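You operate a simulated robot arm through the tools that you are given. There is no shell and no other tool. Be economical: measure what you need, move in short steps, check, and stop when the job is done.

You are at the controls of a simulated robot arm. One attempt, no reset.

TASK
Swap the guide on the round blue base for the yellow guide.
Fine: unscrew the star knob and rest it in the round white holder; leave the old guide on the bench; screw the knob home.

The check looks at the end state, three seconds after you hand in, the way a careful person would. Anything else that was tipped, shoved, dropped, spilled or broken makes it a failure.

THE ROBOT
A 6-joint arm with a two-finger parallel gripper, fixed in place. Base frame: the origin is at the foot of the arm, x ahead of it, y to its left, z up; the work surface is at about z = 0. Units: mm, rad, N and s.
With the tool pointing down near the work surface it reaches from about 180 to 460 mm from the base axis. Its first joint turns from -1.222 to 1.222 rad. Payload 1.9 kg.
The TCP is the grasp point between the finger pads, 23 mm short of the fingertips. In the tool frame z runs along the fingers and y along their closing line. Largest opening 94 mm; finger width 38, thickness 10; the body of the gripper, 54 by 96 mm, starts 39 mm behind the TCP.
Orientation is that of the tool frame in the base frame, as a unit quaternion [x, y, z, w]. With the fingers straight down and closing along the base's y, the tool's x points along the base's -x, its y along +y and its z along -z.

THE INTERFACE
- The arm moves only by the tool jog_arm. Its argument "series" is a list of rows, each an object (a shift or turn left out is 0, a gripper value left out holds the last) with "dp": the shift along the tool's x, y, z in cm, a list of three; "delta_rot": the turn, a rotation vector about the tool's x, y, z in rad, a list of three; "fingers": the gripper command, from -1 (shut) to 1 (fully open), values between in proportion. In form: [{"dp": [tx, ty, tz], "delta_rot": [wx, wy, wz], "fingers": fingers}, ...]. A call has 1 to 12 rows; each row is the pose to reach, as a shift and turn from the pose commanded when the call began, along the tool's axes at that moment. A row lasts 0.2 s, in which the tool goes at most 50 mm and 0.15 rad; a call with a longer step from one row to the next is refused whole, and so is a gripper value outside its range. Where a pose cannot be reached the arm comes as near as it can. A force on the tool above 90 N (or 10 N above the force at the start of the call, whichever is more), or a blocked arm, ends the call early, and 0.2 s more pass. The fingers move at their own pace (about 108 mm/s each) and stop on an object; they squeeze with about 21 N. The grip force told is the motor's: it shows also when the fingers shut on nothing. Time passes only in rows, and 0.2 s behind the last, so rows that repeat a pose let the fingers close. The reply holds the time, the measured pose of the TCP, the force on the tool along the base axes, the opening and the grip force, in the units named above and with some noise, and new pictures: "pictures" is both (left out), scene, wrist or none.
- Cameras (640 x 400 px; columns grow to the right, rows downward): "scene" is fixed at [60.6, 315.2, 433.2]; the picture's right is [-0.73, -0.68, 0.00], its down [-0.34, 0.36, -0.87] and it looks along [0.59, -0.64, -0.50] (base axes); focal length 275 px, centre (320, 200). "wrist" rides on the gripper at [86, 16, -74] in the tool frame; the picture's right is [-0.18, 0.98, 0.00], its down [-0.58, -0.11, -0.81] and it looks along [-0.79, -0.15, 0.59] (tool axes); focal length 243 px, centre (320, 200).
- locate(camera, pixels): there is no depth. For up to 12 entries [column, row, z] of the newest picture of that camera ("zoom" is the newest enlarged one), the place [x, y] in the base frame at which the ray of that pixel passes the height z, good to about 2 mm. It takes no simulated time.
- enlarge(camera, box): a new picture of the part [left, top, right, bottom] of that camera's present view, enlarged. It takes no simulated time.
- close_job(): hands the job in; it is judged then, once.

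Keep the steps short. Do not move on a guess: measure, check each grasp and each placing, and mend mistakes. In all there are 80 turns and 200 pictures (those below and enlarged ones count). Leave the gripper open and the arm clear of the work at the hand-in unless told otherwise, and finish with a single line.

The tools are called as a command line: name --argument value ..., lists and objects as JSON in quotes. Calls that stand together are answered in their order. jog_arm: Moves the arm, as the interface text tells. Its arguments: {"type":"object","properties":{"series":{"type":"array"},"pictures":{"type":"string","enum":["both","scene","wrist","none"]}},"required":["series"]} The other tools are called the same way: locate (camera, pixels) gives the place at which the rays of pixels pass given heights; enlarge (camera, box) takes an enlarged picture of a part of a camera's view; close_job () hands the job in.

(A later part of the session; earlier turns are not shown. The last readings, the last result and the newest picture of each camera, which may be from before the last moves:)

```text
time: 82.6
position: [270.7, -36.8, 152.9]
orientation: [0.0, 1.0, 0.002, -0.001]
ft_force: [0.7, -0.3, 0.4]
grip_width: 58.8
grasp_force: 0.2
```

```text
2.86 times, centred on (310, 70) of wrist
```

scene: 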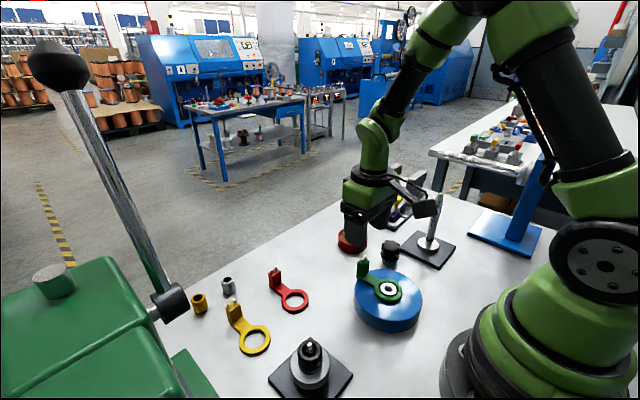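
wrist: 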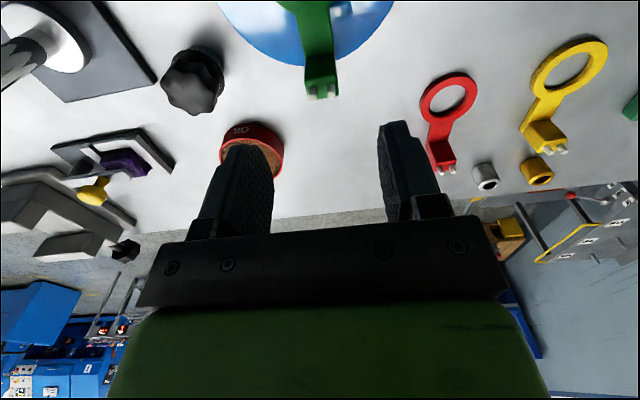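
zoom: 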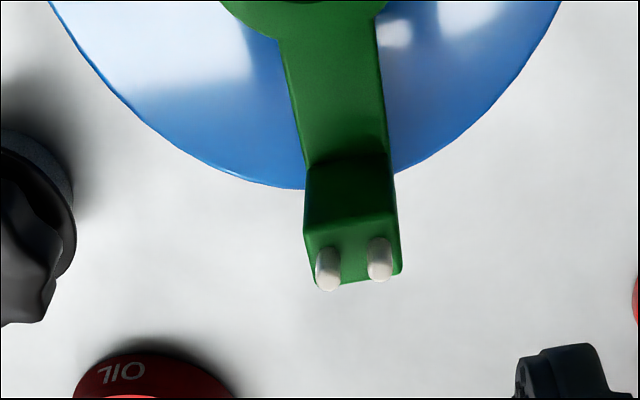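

Knob stands upright in the holder. Now I measure the green block's top centre from both cameras.

locate --camera "zoom" --pixels '[[354, 250, 55], [354, 250, 60], [354, 250, 65], [354, 250, 70], [345, 172, 36], [340, 100, 36], [303, 165, 36], [392, 165, 36]]'

locate --camera "scene" --pixels '[[363.1, 263.5, 55], [363.1, 263.5, 60], [363.1, 263.5, 65], [363.1, 263.5, 70], [388.2, 289.2, 38], [388.2, 289.2, 42], [388.2, 289.2, 46]]'

locate --camera "wrist" --pixels '[[568, 68, 4], [542, 137, 35], [542, 137, 30], [526, 118, 4], [553, 140, 30]]'

```text
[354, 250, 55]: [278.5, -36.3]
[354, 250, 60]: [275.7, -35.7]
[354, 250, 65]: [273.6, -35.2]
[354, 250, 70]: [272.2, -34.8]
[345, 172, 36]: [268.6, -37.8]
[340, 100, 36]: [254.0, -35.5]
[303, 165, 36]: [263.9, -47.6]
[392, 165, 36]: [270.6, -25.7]
```

```text
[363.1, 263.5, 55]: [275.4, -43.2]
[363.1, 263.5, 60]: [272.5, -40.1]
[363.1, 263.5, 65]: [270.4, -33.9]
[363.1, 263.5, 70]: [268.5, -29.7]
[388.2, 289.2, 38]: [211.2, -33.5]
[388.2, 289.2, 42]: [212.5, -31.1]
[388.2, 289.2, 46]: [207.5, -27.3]
```

```text
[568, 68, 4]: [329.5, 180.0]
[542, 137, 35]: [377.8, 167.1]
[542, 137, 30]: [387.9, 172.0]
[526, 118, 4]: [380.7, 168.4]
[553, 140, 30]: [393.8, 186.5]
```

Green block top centre ≈ (273,-35,64), about 22 mm wide in y; hub ≈ (211,-34). Descend to TCP z≈64 around the block and close on it.

jog_arm --series '[{"dp": [-0.23, 0.18, 3.5], "fingers": 0.25}, {"dp": [-0.23, 0.18, 6.5]}, {"dp": [-0.23, 0.18, 8.9]}, {"dp": [-0.23, 0.18, 8.9]}, {"dp": [-0.23, 0.18, 8.9], "fingers": -1}, {"dp": [-0.23, 0.18, 8.9], "fingers": -1}]'

enlarge --camera "scene" --box '[335, 225, 425, 325]'

```text
time: 84.0
position: [272.4, -35.3, 62.8]
orientation: [-0.001, 1.0, 0.004, -0.001]
ft_force: [0.1, 0.7, 1.0]
grip_width: 21.5
grasp_force: 20.4
```

scene: 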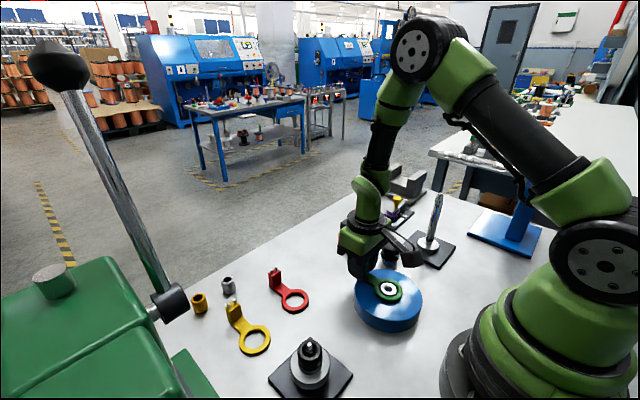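
wrist: 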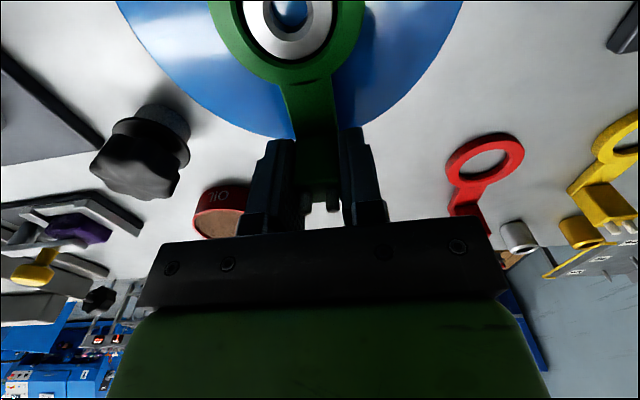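

```text
4.00 times, centred on (380, 275) of scene
```

zoom: 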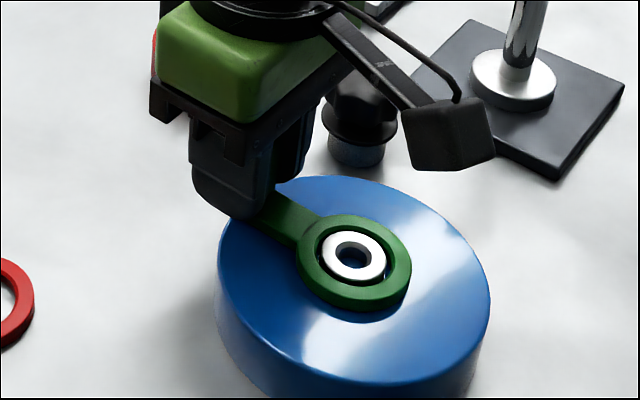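

Gripped at 21.5 mm. Lift straight up 60 mm and carry it to a free spot with TCP at (400,-30), hovering at z≈90.

jog_arm --series '[{"dp": [0, 0, -1]}, {"dp": [0, 0, -2.5]}, {"dp": [0, 0, -4.5]}, {"dp": [0, 0, -6]}, {"dp": [-3, 0.1, -6]}, {"dp": [-7, 0.3, -6]}, {"dp": [-11, 0.5, -6]}, {"dp": [-12.7, 0.5, -5]}, {"dp": [-12.7, 0.5, -2.7]}, {"dp": [-12.7, 0.5, -2.7]}]'

enlarge --camera "scene" --box '[270, 190, 430, 320]'

```text
time: 86.2
position: [398.4, -30.5, 90.4]
orientation: [-0.001, 1.0, 0.003, 0.0]
ft_force: [0.2, 0.4, -0.3]
grip_width: 21.2
grasp_force: 21.2
```

scene: 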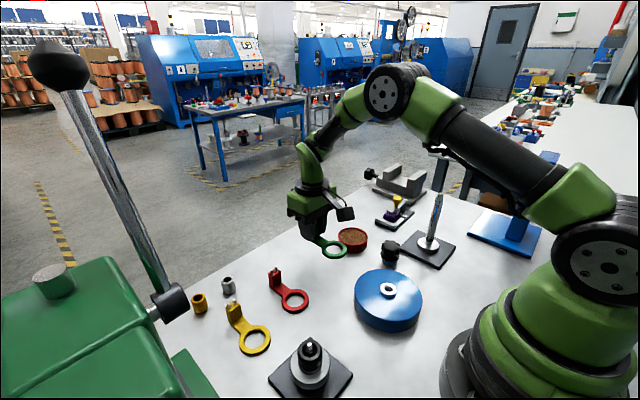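
wrist: 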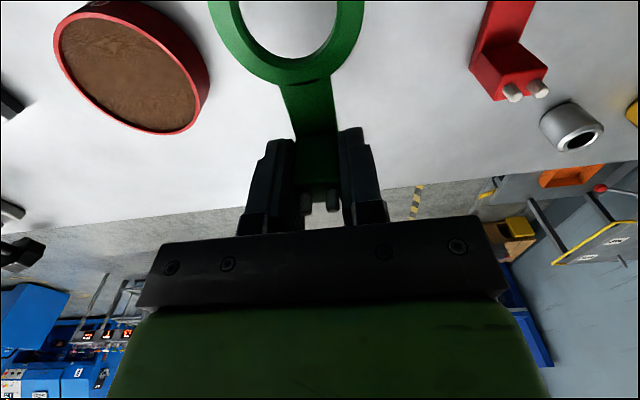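

```text
3.08 times, centred on (350, 255) of scene
```

zoom: 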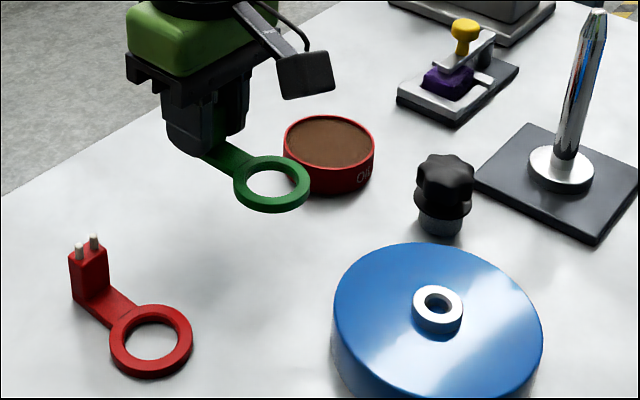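

The guide is level and clear. Lower it to the bench, with 1 mm rows near contact.

jog_arm --series '[{"dp": [0, 0, 2]}, {"dp": [0, 0, 4]}, {"dp": [0, 0, 5]}, {"dp": [0, 0, 5.2]}, {"dp": [0, 0, 5.3]}, {"dp": [0, 0, 5.4]}, {"dp": [0, 0, 5.5]}, {"dp": [0, 0, 5.6]}]' --pictures "none"

enlarge --camera "scene" --box '[270, 210, 390, 300]'

```text
time: 88.0
position: [400.0, -29.8, 34.8]
orientation: [-0.001, 1.0, 0.004, -0.001]
ft_force: [-0.5, 0.7, 0.6]
grip_width: 21.2
grasp_force: 21.0
```

```text
4.44 times, centred on (330, 255) of scene
```

zoom: 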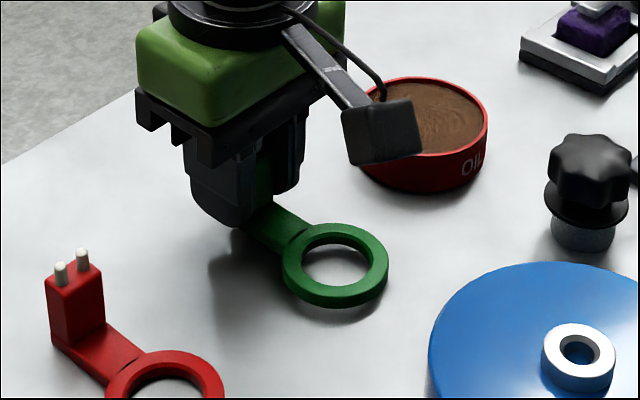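

No contact yet (force ≈0). Continue down in 1 mm rows, 4 mm.

jog_arm --series '[{"dp": [0, 0, 0.1]}, {"dp": [0, 0, 0.2]}, {"dp": [0, 0, 0.3]}, {"dp": [0, 0, 0.4]}]' --pictures "none"

enlarge --camera "scene" --box '[300, 220, 370, 290]'

```text
time: 89.0
position: [401.3, -30.9, 31.2]
orientation: [0.0, 1.0, 0.003, 0.0]
ft_force: [-1.8, 2.5, 11.0]
grip_width: 21.4
grasp_force: 21.2
```

```text
5.71 times, centred on (335, 255) of scene
```

zoom: 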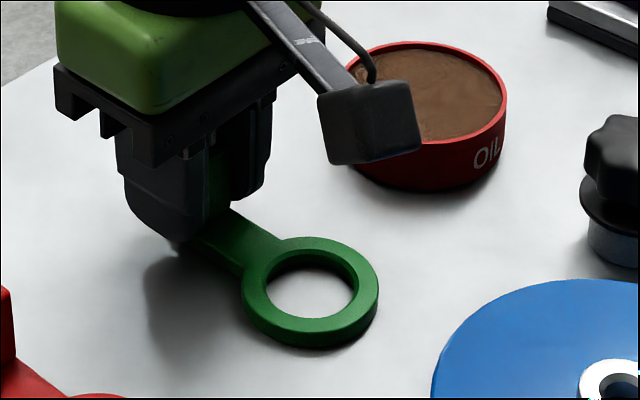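

Contact at 11 N (TCP z≈31.5), so the guide lies on the bench. Ease up 1 mm, open to ~45 mm, rise, and head to (370,130,135) to view the yellow guide.

jog_arm --series '[{"dp": [0, 0, -0.1]}, {"dp": [0, 0, -0.1], "fingers": -0.05}, {"dp": [0, 0, -0.1], "fingers": -0.05}, {"dp": [0, 0, -3]}, {"dp": [0, 0, -6.5]}, {"dp": [0, 0, -10]}, {"dp": [1, 4, -10.4]}, {"dp": [2, 8, -10.4]}, {"dp": [3, 12, -10.4]}, {"dp": [3, 16, -10.4]}, {"dp": [3, 16, -10.4]}]'

enlarge --camera "wrist" --box '[300, 0, 520, 140]'

enlarge --camera "scene" --box '[200, 270, 300, 370]'

```text
time: 91.4
position: [368.8, 130.4, 137.0]
orientation: [-0.001, 1.0, 0.003, -0.001]
ft_force: [-0.2, 0.8, -0.9]
grip_width: 44.7
grasp_force: 0.0
```

scene: 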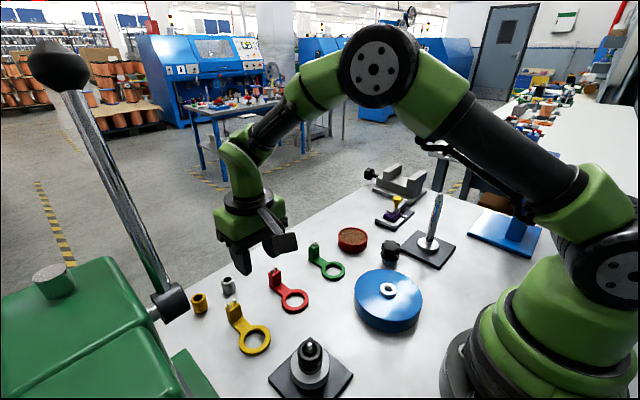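
wrist: 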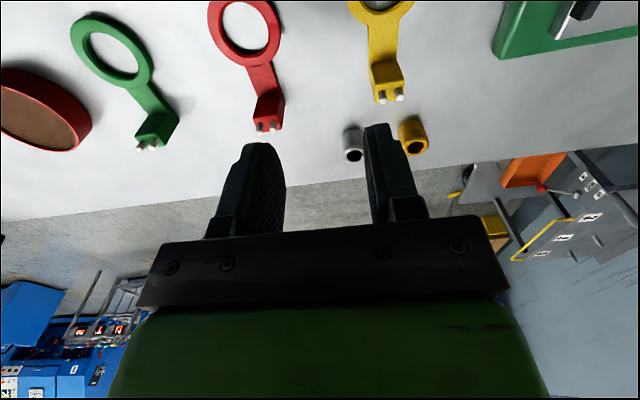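

```text
2.86 times, centred on (410, 70) of wrist
```

zoom: 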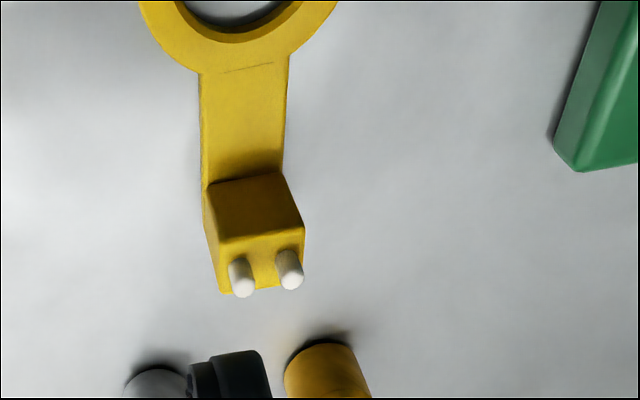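

```text
4.00 times, centred on (250, 320) of scene
```

zoom: 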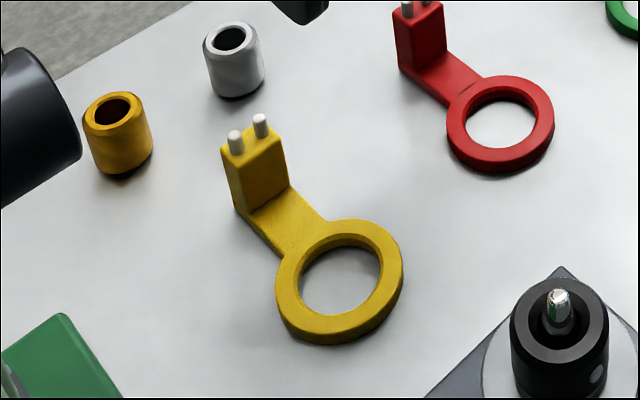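

I'll measure the yellow guide (ring centre, block top) plus the nearby machine parts for clearance.

locate --camera "zoom" --pixels '[[340, 278, 6], [255, 153, 33], [255, 153, 31], [312, 214, 7], [268, 192, 7], [65, 315, 0], [65, 315, 30], [60, 130, 40], [60, 130, 80], [118, 160, 0]]'

locate --camera "wrist" --pixels '[[387.8, 87, 33], [387.8, 87, 31], [368, 26, 7], [399, 21, 7], [370, 67, 7], [397, 58, 7], [498, 55, 0], [498, 55, 30], [415, 140, 20]]'

```text
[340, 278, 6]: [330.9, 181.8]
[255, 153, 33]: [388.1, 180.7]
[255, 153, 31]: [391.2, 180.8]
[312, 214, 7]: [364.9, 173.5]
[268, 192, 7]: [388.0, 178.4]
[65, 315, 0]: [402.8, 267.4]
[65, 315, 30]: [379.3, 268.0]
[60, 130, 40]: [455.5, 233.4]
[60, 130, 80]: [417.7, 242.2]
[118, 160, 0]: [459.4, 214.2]
```

```text
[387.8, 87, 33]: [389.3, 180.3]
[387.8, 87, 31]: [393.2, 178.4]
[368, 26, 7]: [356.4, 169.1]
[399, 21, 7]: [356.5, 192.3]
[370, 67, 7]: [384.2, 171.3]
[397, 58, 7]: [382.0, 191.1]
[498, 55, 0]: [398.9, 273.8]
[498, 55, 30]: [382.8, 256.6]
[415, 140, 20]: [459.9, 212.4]
```

Yellow ring ≈ (331,182), block ≈ (391,180), yaw ≈ 0; machine parts are ≥19 mm clear of the hand. Move over the block, descend to TCP z≈32 (same height relation as the green one), and close.

jog_arm --series '[{"dp": [-1.1, 2.5, 0]}, {"dp": [-2.2, 5, 0]}, {"dp": [-2.2, 5, 3]}, {"dp": [-2.2, 5, 6]}, {"dp": [-2.2, 5, 9]}, {"dp": [-2.2, 5, 10.5]}, {"dp": [-2.2, 5, 10.5]}]'

enlarge --camera "wrist" --box '[220, 80, 420, 230]'

```text
time: 93.0
position: [391.0, 181.1, 31.5]
orientation: [-0.001, 1.0, 0.003, -0.001]
ft_force: [-0.8, 0.2, 0.0]
grip_width: 44.6
grasp_force: 0.1
```

scene: 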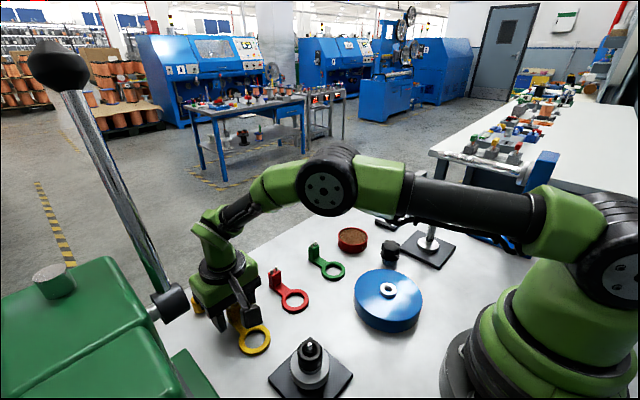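
wrist: 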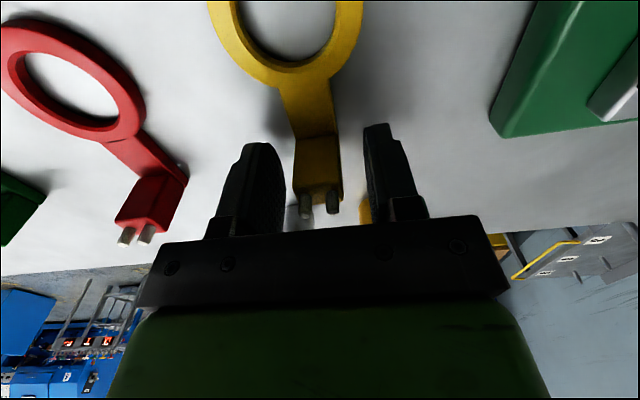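

```text
2.67 times, centred on (320, 155) of wrist
```

zoom: 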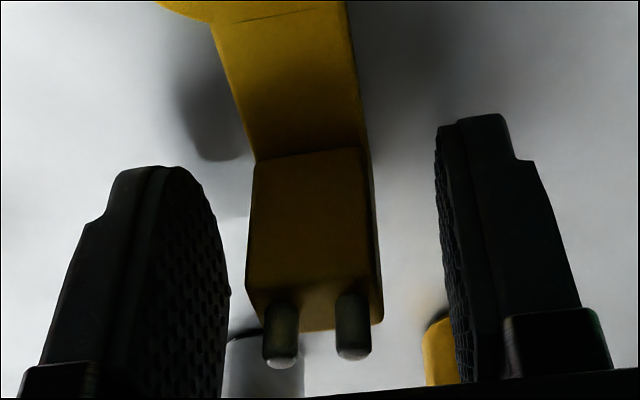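

The block is between the fingers. Close and lift straight up 20 mm to check.

jog_arm --series '[{"fingers": -1}, {"fingers": -1}, {"fingers": -1}, {"dp": [0, 0, -1]}, {"dp": [0, 0, -3]}, {"dp": [0, 0, -6.5]}, {"dp": [0, 0, -10]}]'

```text
time: 94.6
position: [392.7, 180.3, 131.3]
orientation: [-0.002, 1.0, 0.003, 0.0]
ft_force: [0.0, 0.8, -0.7]
grip_width: 21.3
grasp_force: 20.8
```

scene: 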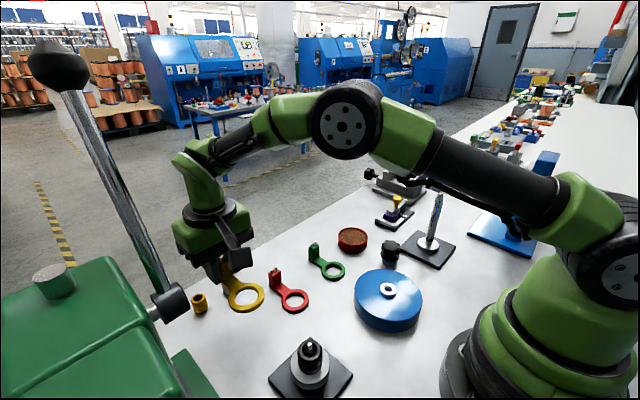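
wrist: 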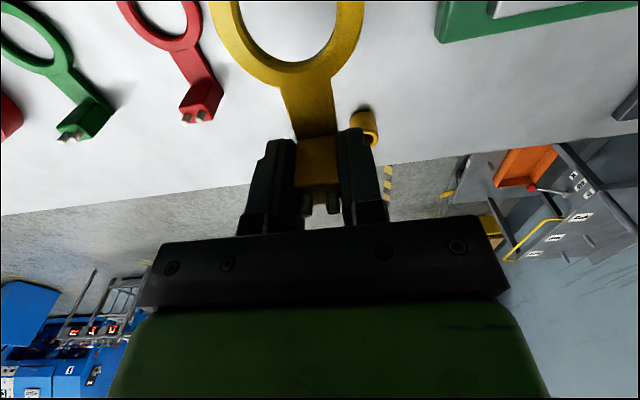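

Held at 21.3 mm. The yellow ring sits ~2 mm nearer the TCP than the green did, so target TCP x≈270. Carry to (270,-35,112) above the hub.

jog_arm --series '[{"dp": [1.5, -2.7, 0]}, {"dp": [3, -5.4, 0]}, {"dp": [4.5, -8.1, 0]}, {"dp": [6.1, -10.8, 0]}, {"dp": [7.6, -13.5, 0]}, {"dp": [9.2, -16.2, 0]}, {"dp": [10.7, -18.9, 0]}, {"dp": [12.2, -21.55, 1]}, {"dp": [12.2, -21.55, 2.5]}, {"dp": [12.2, -21.55, 3.8]}, {"dp": [12.2, -21.55, 3.8]}]'

enlarge --camera "wrist" --box '[190, 0, 390, 125]'

enlarge --camera "scene" --box '[350, 240, 430, 320]'

```text
time: 97.0
position: [271.1, -35.2, 92.1]
orientation: [-0.001, 1.0, 0.003, -0.001]
ft_force: [-0.2, -0.5, -0.5]
grip_width: 21.1
grasp_force: 20.3
```

scene: 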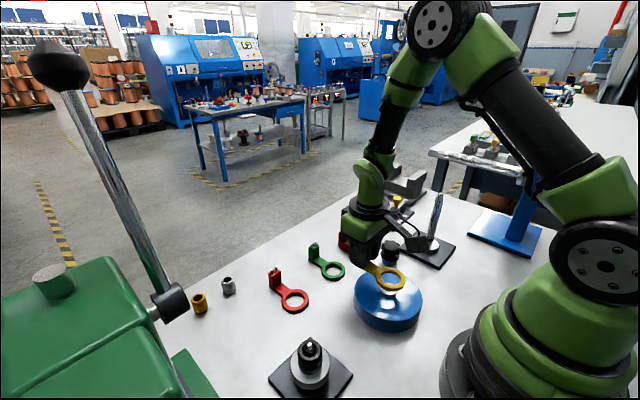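
wrist: 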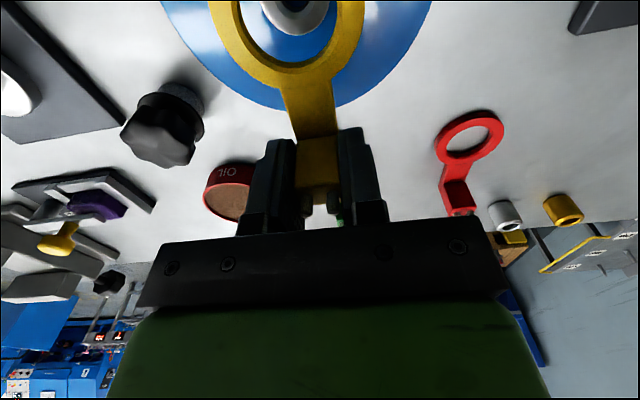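

```text
3.20 times, centred on (290, 62) of wrist
```

zoom: 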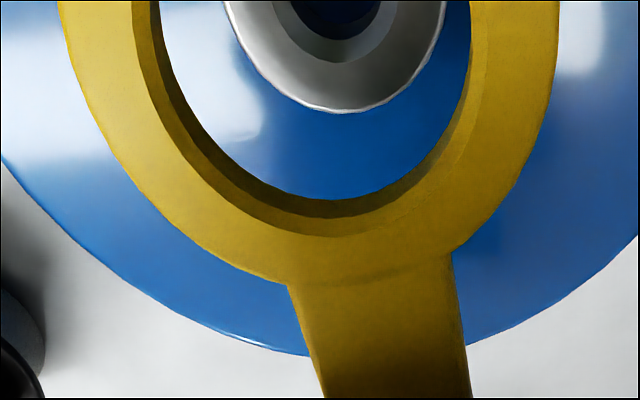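

```text
5.00 times, centred on (390, 280) of scene
```

zoom: 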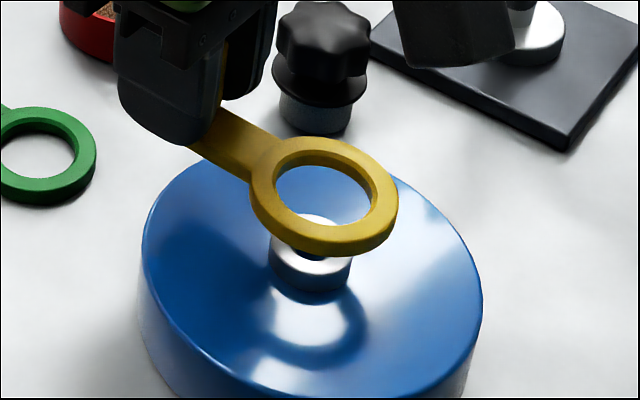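

Through the ring I see the hub; hole (~34 mm) is clearly larger than the hub (~27). A +1.2 mm y correction centres it. Lower 20 mm so the ring starts over the hub, then check.

jog_arm --series '[{"dp": [-0.03, 0.12, 0]}, {"dp": [-0.03, 0.12, 0.8]}, {"dp": [-0.03, 0.12, 1.4]}, {"dp": [-0.03, 0.12, 2.0]}, {"dp": [-0.03, 0.12, 2.0]}]' --pictures "wrist"

enlarge --camera "wrist" --box '[190, 0, 390, 125]'

enlarge --camera "scene" --box '[350, 250, 430, 330]'

```text
time: 98.2
position: [270.9, -34.7, 73.3]
orientation: [-0.001, 1.0, 0.004, -0.001]
ft_force: [-0.1, 0.6, -0.4]
grip_width: 21.3
grasp_force: 20.6
```

wrist: 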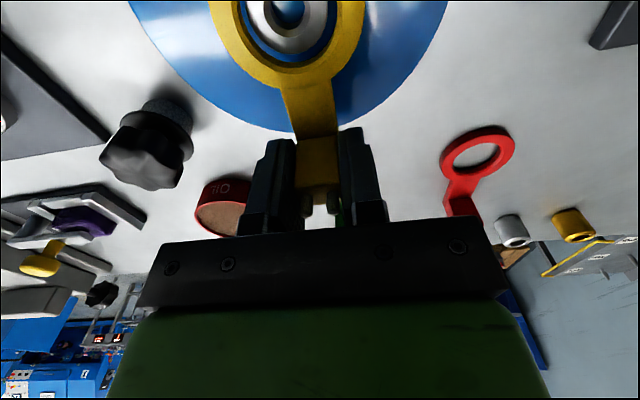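

```text
3.20 times, centred on (290, 62) of wrist
```

zoom: 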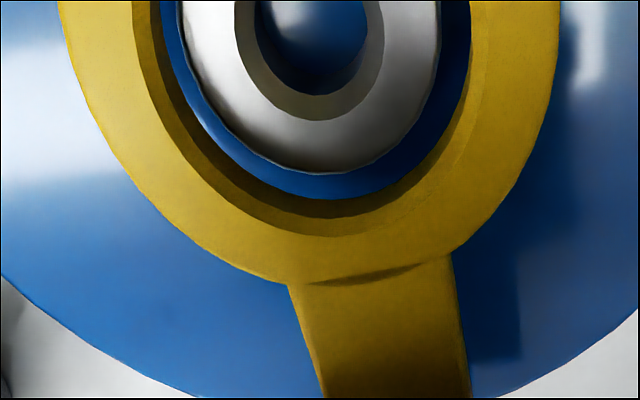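

```text
5.00 times, centred on (390, 290) of scene
```

zoom: 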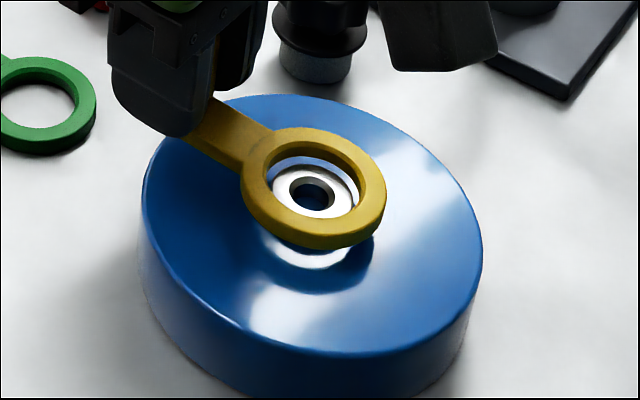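

The ring is centred around the hub. Lower the rest, with 1 mm rows near contact (expected TCP z≈63).

jog_arm --series '[{"dp": [0, 0, 0.4]}, {"dp": [0, 0, 0.7]}, {"dp": [0, 0, 0.8]}, {"dp": [0, 0, 0.9]}, {"dp": [0, 0, 1.0]}]' --pictures "none"

enlarge --camera "scene" --box '[350, 250, 430, 330]'

```text
time: 99.4
position: [270.2, -34.1, 61.9]
orientation: [0.0, 1.0, 0.004, -0.001]
ft_force: [0.6, 2.4, 10.4]
grip_width: 21.3
grasp_force: 21.0
```

```text
5.00 times, centred on (390, 290) of scene
```

zoom: 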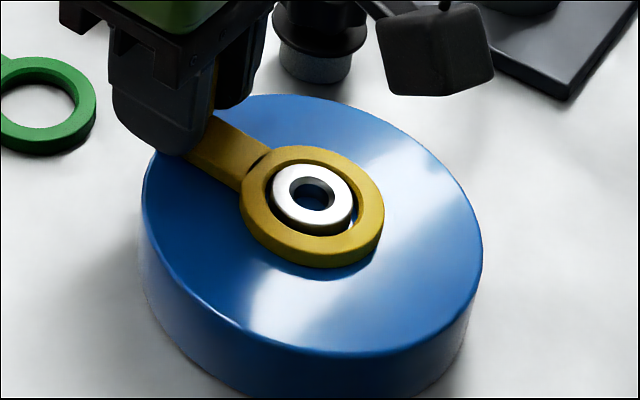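

Seated flat (10 N, pictures agree). Ease up, open, rise, then head over the holder while starting to wind the hand counter-clockwise.

jog_arm --series '[{"dp": [0, 0, -0.1]}, {"dp": [0, 0, -0.1], "fingers": -0.05}, {"dp": [0, 0, -0.1], "fingers": -0.05}, {"dp": [0, 0, -3]}, {"dp": [0, 0, -6]}, {"dp": [0, 0, -8.8]}, {"dp": [0.1, -2, -8.8], "delta_rot": [0, 0, -0.14], "fingers": 0.2}, {"dp": [0.1, -4, -8.8], "delta_rot": [0, 0, -0.28]}, {"dp": [0.2, -6, -8.8], "delta_rot": [0, 0, -0.42]}, {"dp": [0.2, -8, -8.8], "delta_rot": [0, 0, -0.56]}, {"dp": [0.24, -10, -8.8], "delta_rot": [0, 0, -0.7]}, {"dp": [0.24, -10.5, -8.8], "delta_rot": [0, 0, -0.84]}]' --pictures "scene"

enlarge --camera "scene" --box '[350, 240, 430, 330]'

```text
time: 102.0
position: [267.9, -141.1, 149.8]
orientation: [-0.41, 0.912, 0.003, 0.0]
ft_force: [-1.0, -0.5, -0.4]
grip_width: 56.4
grasp_force: 0.0
```

scene: 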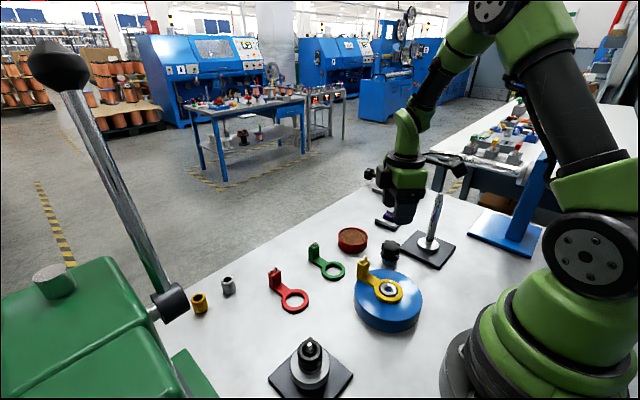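

```text
4.44 times, centred on (390, 285) of scene
```

zoom: 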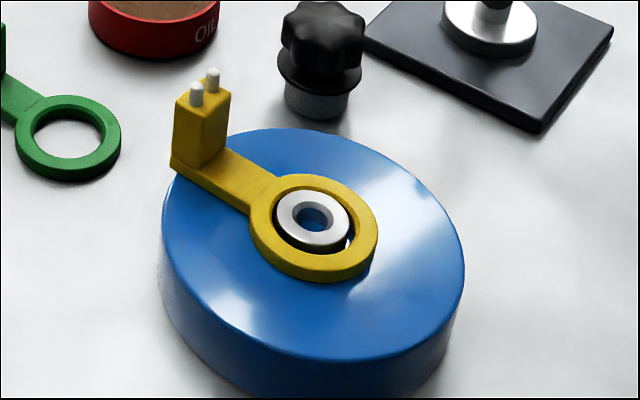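

Yellow guide is seated like the green one was. Wind the hand another 1.5 rad counter-clockwise here and view the knob from above.

jog_arm --series '[{"delta_rot": [0, 0, -0.14]}, {"delta_rot": [0, 0, -0.28]}, {"delta_rot": [0, 0, -0.42]}, {"delta_rot": [0, 0, -0.56]}, {"delta_rot": [0, 0, -0.7]}, {"delta_rot": [0, 0, -0.84]}, {"delta_rot": [0, 0, -0.98]}, {"delta_rot": [0, 0, -1.12]}, {"delta_rot": [0, 0, -1.26]}, {"delta_rot": [0, 0, -1.4]}, {"delta_rot": [0, 0, -1.5]}, {"delta_rot": [0, 0, -1.5]}]' --pictures "wrist"

enlarge --camera "wrist" --box '[240, 0, 400, 130]'

```text
time: 104.6
position: [267.1, -139.7, 148.6]
orientation: [0.921, -0.39, -0.003, -0.003]
ft_force: [0.1, 0.0, -0.5]
grip_width: 56.5
grasp_force: 0.1
```

wrist: 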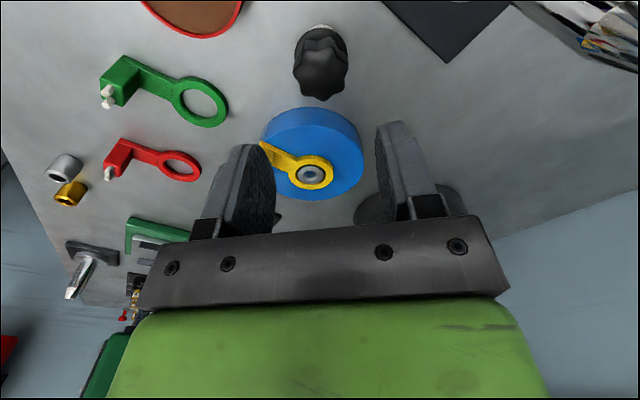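

```text
3.08 times, centred on (320, 65) of wrist
```

zoom: 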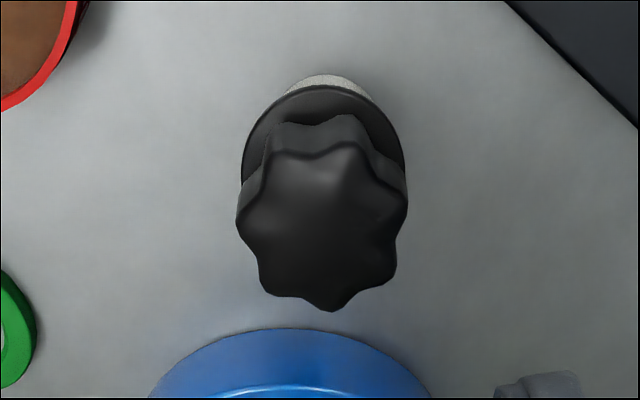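

locate --camera "zoom" --pixels '[[323, 215, 50], [323, 215, 52], [323, 215, 54], [323, 215, 48], [323, 165, 25], [323, 165, 27], [323, 165, 23]]'

enlarge --camera "scene" --box '[365, 225, 415, 275]'

```text
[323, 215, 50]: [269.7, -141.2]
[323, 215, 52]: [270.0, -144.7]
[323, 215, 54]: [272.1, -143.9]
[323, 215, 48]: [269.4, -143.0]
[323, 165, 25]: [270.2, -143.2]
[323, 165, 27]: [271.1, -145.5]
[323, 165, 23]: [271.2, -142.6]
```

```text
8.00 times, centred on (390, 250) of scene
```

zoom: 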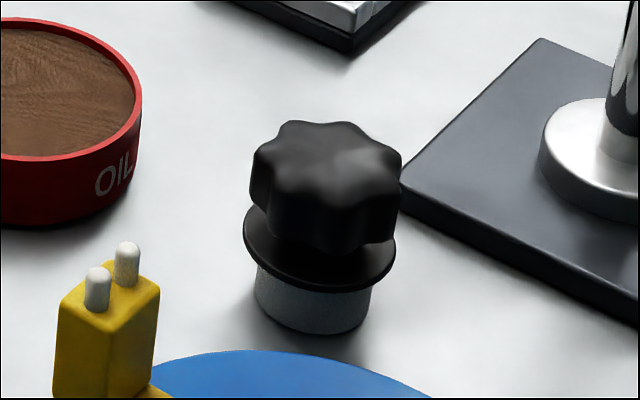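

The knob is centred on the holder at about (268,-141). Shift +1 mm tool x, descend to TCP z≈48, and close on it.

jog_arm --series '[{"dp": [0.12, 0.08, 3]}, {"dp": [0.12, 0.08, 6]}, {"dp": [0.12, 0.08, 9]}, {"dp": [0.12, 0.08, 10.1]}, {"dp": [0.12, 0.08, 10.1]}, {"dp": [0.12, 0.08, 10.1], "fingers": -1}, {"dp": [0.12, 0.08, 10.1], "fingers": -1}, {"dp": [0.12, 0.08, 10.1], "fingers": -1}]' --pictures "wrist"

enlarge --camera "wrist" --box '[220, 60, 420, 230]'

enlarge --camera "scene" --box '[365, 225, 415, 275]'

```text
time: 106.4
position: [267.7, -141.7, 47.1]
orientation: [0.921, -0.39, -0.002, -0.002]
ft_force: [-0.6, 0.5, 0.3]
grip_width: 36.1
grasp_force: 21.3
```

wrist: 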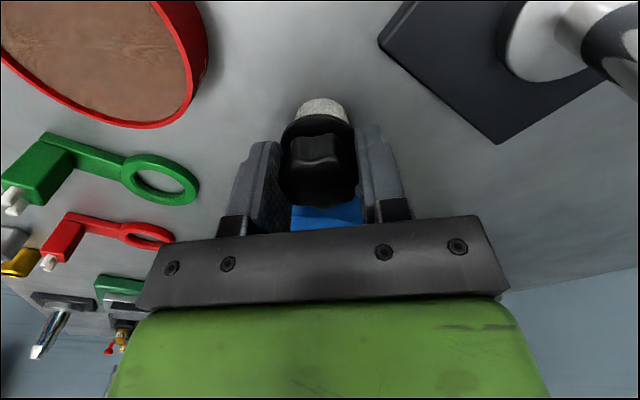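

```text
2.35 times, centred on (320, 145) of wrist
```

zoom: 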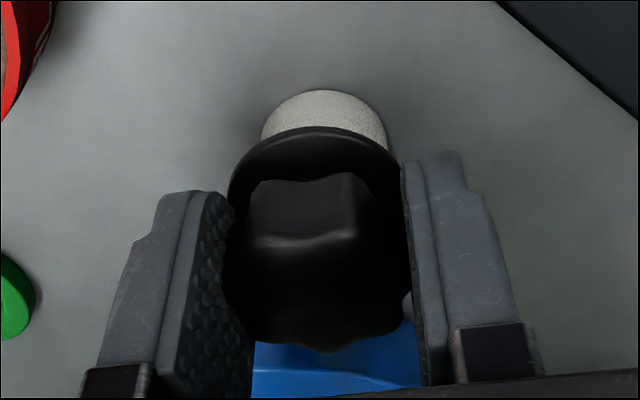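

```text
8.00 times, centred on (390, 250) of scene
```

zoom: 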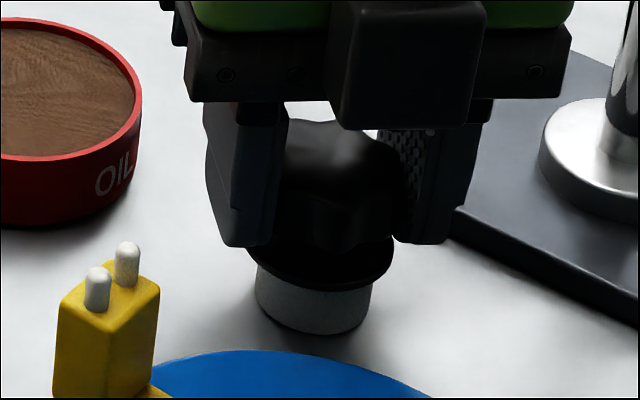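

Gripped at 36 mm, well centred. Lift it out 85 mm and carry to the hub: base delta (-56,+107), keeping the hand yaw.

jog_arm --series '[{"dp": [0, 0, -1.5]}, {"dp": [0, 0, -3.5]}, {"dp": [0, 0, -6]}, {"dp": [0, 0, -8.5]}, {"dp": [-2.9, -0.85, -8.5]}, {"dp": [-5.8, -1.7, -8.5]}, {"dp": [-8.7, -2.5, -8.5]}, {"dp": [-11.56, -3.38, -8.5]}, {"dp": [-11.56, -3.38, -6.5]}, {"dp": [-11.56, -3.38, -6]}, {"dp": [-11.56, -3.38, -6]}]' --pictures "wrist"

enlarge --camera "wrist" --box '[220, 0, 420, 150]'

enlarge --camera "scene" --box '[350, 235, 430, 325]'

```text
time: 108.8
position: [211.2, -34.4, 107.7]
orientation: [0.921, -0.39, -0.002, -0.003]
ft_force: [0.0, -0.4, 0.3]
grip_width: 36.3
grasp_force: 20.8
```

wrist: 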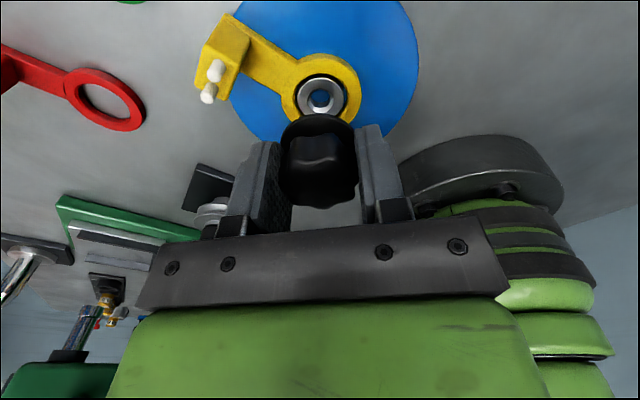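

```text
2.67 times, centred on (320, 75) of wrist
```

zoom: 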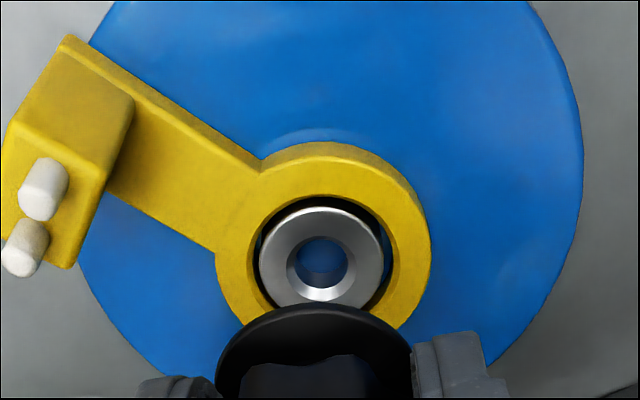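

```text
4.44 times, centred on (390, 280) of scene
```

zoom: 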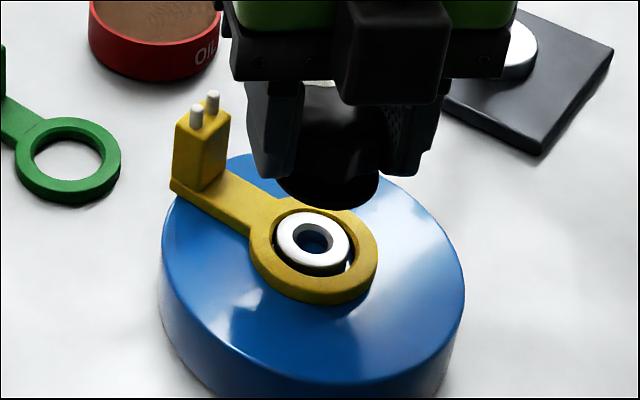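

Scene view shows the knob in line with the hub sideways; wrist suggests ~1 mm toward tool x. Shift (+1.2,+0.6) mm and descend to TCP z≈84, then re-check alignment.

jog_arm --series '[{"dp": [0.12, 0.06, 0.8]}, {"dp": [0.12, 0.06, 1.6]}, {"dp": [0.12, 0.06, 2.3]}, {"dp": [0.12, 0.06, 2.3]}]' --pictures "wrist"

enlarge --camera "wrist" --box '[240, 40, 400, 160]'

enlarge --camera "scene" --box '[365, 255, 415, 310]'

```text
time: 109.8
position: [212.9, -35.8, 86.8]
orientation: [0.921, -0.389, -0.002, -0.002]
ft_force: [-0.2, 0.1, 0.3]
grip_width: 36.0
grasp_force: 21.1
```

wrist: 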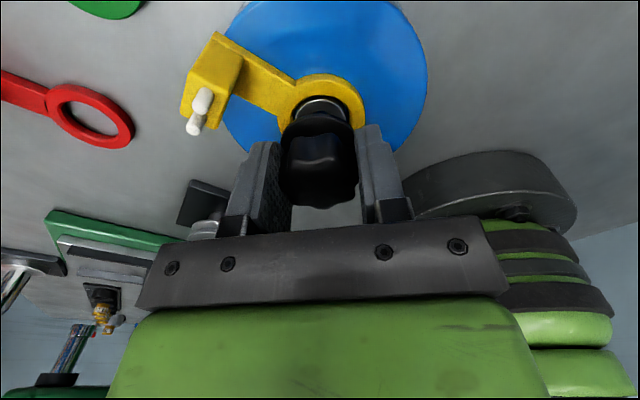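

```text
3.33 times, centred on (320, 100) of wrist
```

zoom: 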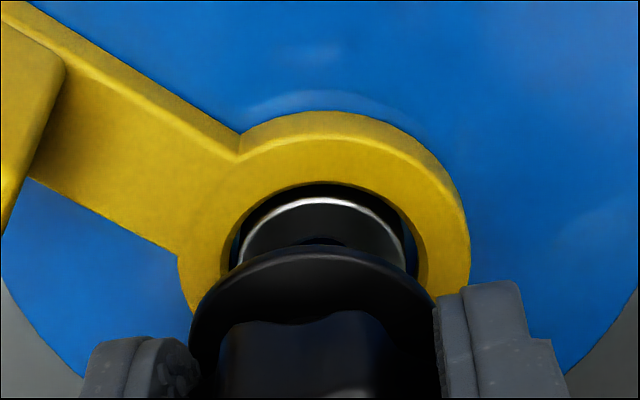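

```text
7.27 times, centred on (390, 282) of scene
```

zoom: 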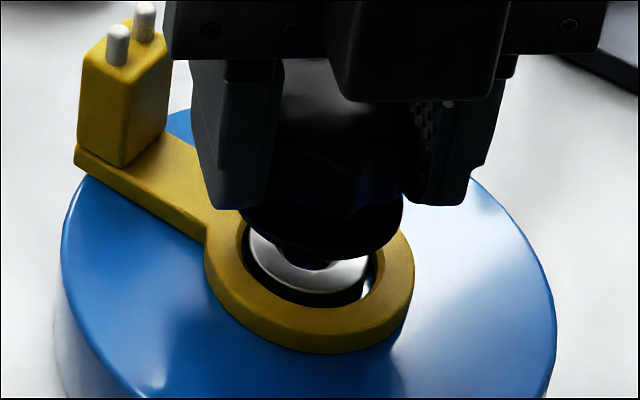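

Sideways alignment is good (two views disagree by <1 mm around zero). I'll add +1 mm tool x and lower 8 mm in 2 mm rows watching for contact.

jog_arm --series '[{"dp": [0.1, 0, 0.2]}, {"dp": [0.1, 0, 0.4]}, {"dp": [0.1, 0, 0.6]}, {"dp": [0.1, 0, 0.8]}, {"dp": [0.1, 0, 0.9]}, {"dp": [0.1, 0, 1.0]}]' --pictures "none"

enlarge --camera "scene" --box '[365, 255, 415, 310]'

```text
time: 111.2
position: [214.4, -36.3, 78.2]
orientation: [0.921, -0.39, -0.003, 0.0]
ft_force: [-0.3, -0.3, -1.1]
grip_width: 36.2
grasp_force: 20.6
```

```text
7.27 times, centred on (390, 282) of scene
```

zoom: 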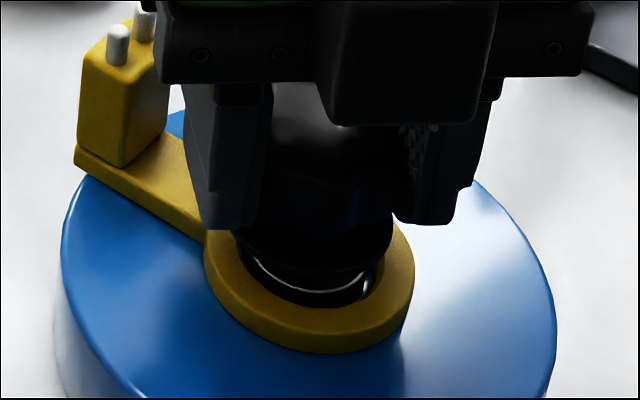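

Still free and aligned (collar centre ≈311 vs expected ≈312). Lower another 6 mm in 1 mm rows.

jog_arm --series '[{"dp": [0, 0, 0.1]}, {"dp": [0, 0, 0.2]}, {"dp": [0, 0, 0.3]}, {"dp": [0, 0, 0.4]}, {"dp": [0, 0, 0.5]}, {"dp": [0, 0, 0.6]}]' --pictures "none"

enlarge --camera "scene" --box '[365, 255, 415, 310]'

```text
time: 112.6
position: [212.8, -36.6, 69.9]
orientation: [0.92, -0.392, -0.003, -0.002]
ft_force: [-14.0, -18.9, 21.2]
grip_width: 36.1
grasp_force: 20.7
```

```text
7.27 times, centred on (390, 282) of scene
```

zoom: 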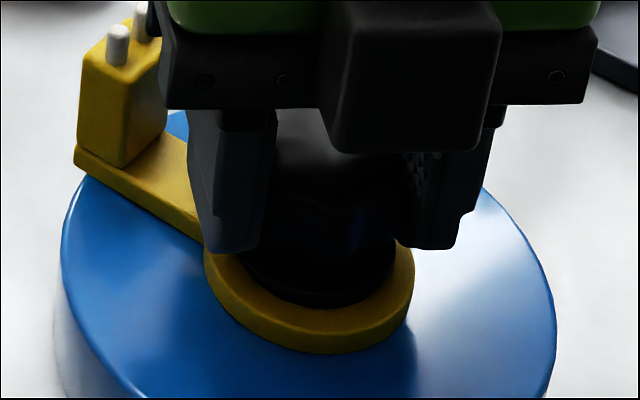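

Contact with 21 N down and a sideways push that points to +1.2 mm in tool y. Correct that, keep light pressure, and start turning clockwise 1.54 rad.

jog_arm --series '[{"dp": [0.02, 0.12, 0]}, {"dp": [0.02, 0.12, 0], "delta_rot": [0, 0, 0.14]}, {"dp": [0.02, 0.12, 0], "delta_rot": [0, 0, 0.28]}, {"dp": [0.02, 0.12, 0], "delta_rot": [0, 0, 0.42]}, {"dp": [0.02, 0.12, 0], "delta_rot": [0, 0, 0.56]}, {"dp": [0.02, 0.12, 0], "delta_rot": [0, 0, 0.7]}, {"dp": [0.02, 0.12, 0], "delta_rot": [0, 0, 0.84]}, {"dp": [0.02, 0.12, 0], "delta_rot": [0, 0, 0.98]}, {"dp": [0.02, 0.12, 0], "delta_rot": [0, 0, 1.12]}, {"dp": [0.02, 0.12, 0], "delta_rot": [0, 0, 1.26]}, {"dp": [0.02, 0.12, 0], "delta_rot": [0, 0, 1.4]}, {"dp": [0.02, 0.12, 0], "delta_rot": [0, 0, 1.54]}]' --pictures "none"

enlarge --camera "scene" --box '[365, 255, 415, 310]'

```text
time: 115.2
position: [209.4, -38.4, 69.5]
orientation: [-0.388, 0.921, 0.006, -0.004]
ft_force: [-31.9, 26.9, -1.2]
grip_width: 37.0
grasp_force: 21.0
```

```text
7.27 times, centred on (390, 282) of scene
```

zoom: 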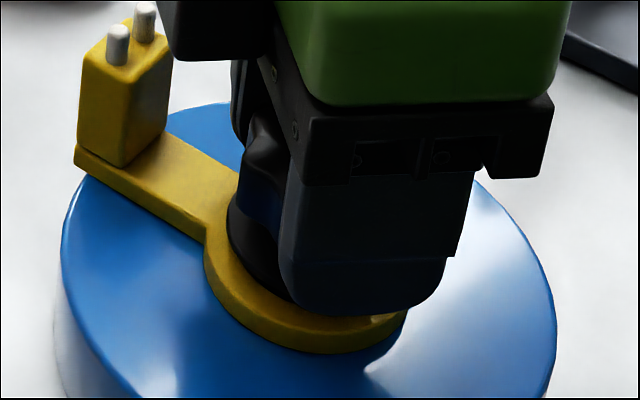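

Vertical force dropped from +21 to -1 N, so the thread has caught; but sideways load built up (−32,+27). I'll open, let it relax, and re-centre on the knob.

jog_arm --series '[{"fingers": 0.2}, {"fingers": 0.2}]' --pictures "wrist"

enlarge --camera "wrist" --box '[220, 60, 420, 230]'

enlarge --camera "scene" --box '[365, 255, 415, 310]'

```text
time: 115.8
position: [213.6, -38.6, 70.6]
orientation: [-0.391, 0.92, 0.002, 0.001]
ft_force: [-0.3, 0.7, -0.1]
grip_width: 56.5
grasp_force: 0.1
```

wrist: 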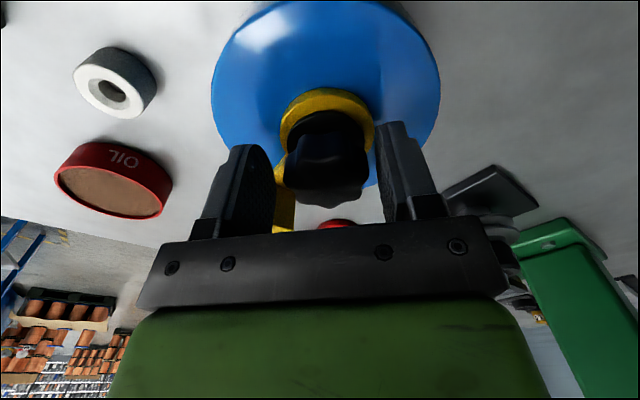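

```text
2.35 times, centred on (320, 145) of wrist
```

zoom: 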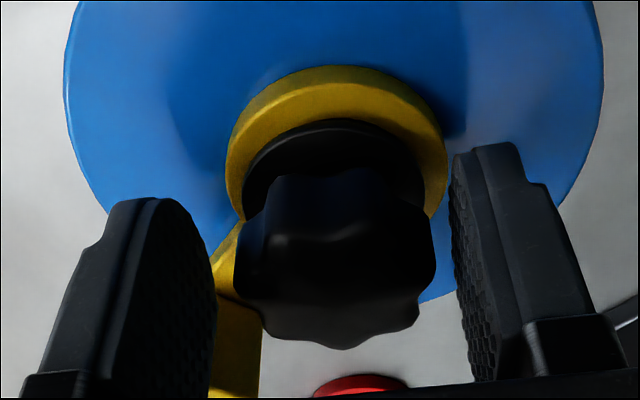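

```text
7.27 times, centred on (390, 282) of scene
```

zoom: 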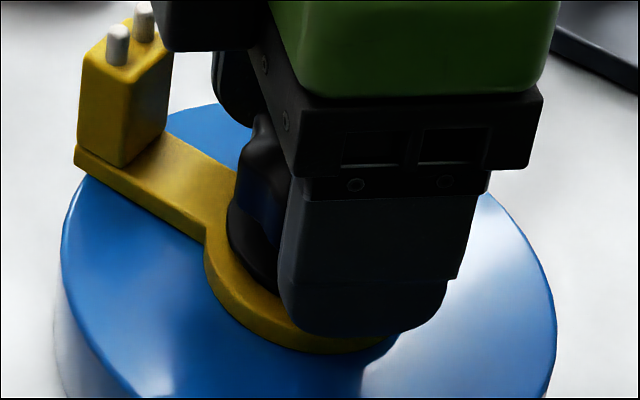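

The knob sits 3.4 mm toward tool +y (axis ≈ (211.2,-36)). Shift there, re-grip, and continue clockwise 1.26 rad.

jog_arm --series '[{"dp": [0, 0.34, 0]}, {"dp": [0, 0.34, 0], "fingers": -1}, {"dp": [0, 0.34, 0], "fingers": -1}, {"dp": [0, 0.34, 0.05], "delta_rot": [0, 0, 0.14]}, {"dp": [0, 0.34, 0.05], "delta_rot": [0, 0, 0.28]}, {"dp": [0, 0.34, 0.05], "delta_rot": [0, 0, 0.42]}, {"dp": [0, 0.34, 0.1], "delta_rot": [0, 0, 0.56]}, {"dp": [0, 0.34, 0.1], "delta_rot": [0, 0, 0.7]}, {"dp": [0, 0.34, 0.1], "delta_rot": [0, 0, 0.84]}, {"dp": [0, 0.34, 0.1], "delta_rot": [0, 0, 0.98]}, {"dp": [0, 0.34, 0.1], "delta_rot": [0, 0, 1.12]}, {"dp": [0, 0.34, 0.1], "delta_rot": [0, 0, 1.26]}]' --pictures "none"

enlarge --camera "scene" --box '[365, 255, 415, 310]'

```text
time: 118.4
position: [211.6, -35.3, 69.3]
orientation: [0.228, 0.974, 0.003, 0.002]
ft_force: [19.9, 31.3, -0.1]
grip_width: 36.8
grasp_force: 21.0
```

```text
7.27 times, centred on (390, 282) of scene
5 turns are left
```

zoom: 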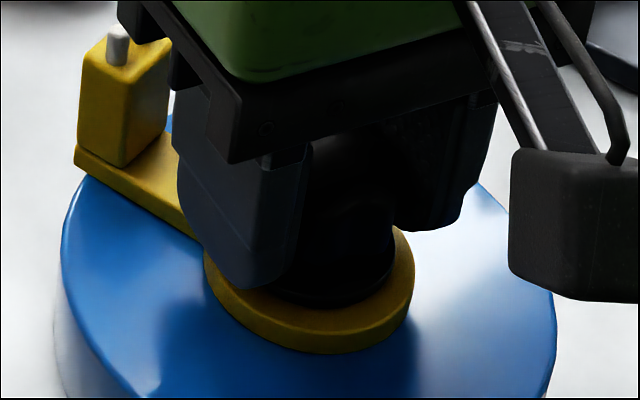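

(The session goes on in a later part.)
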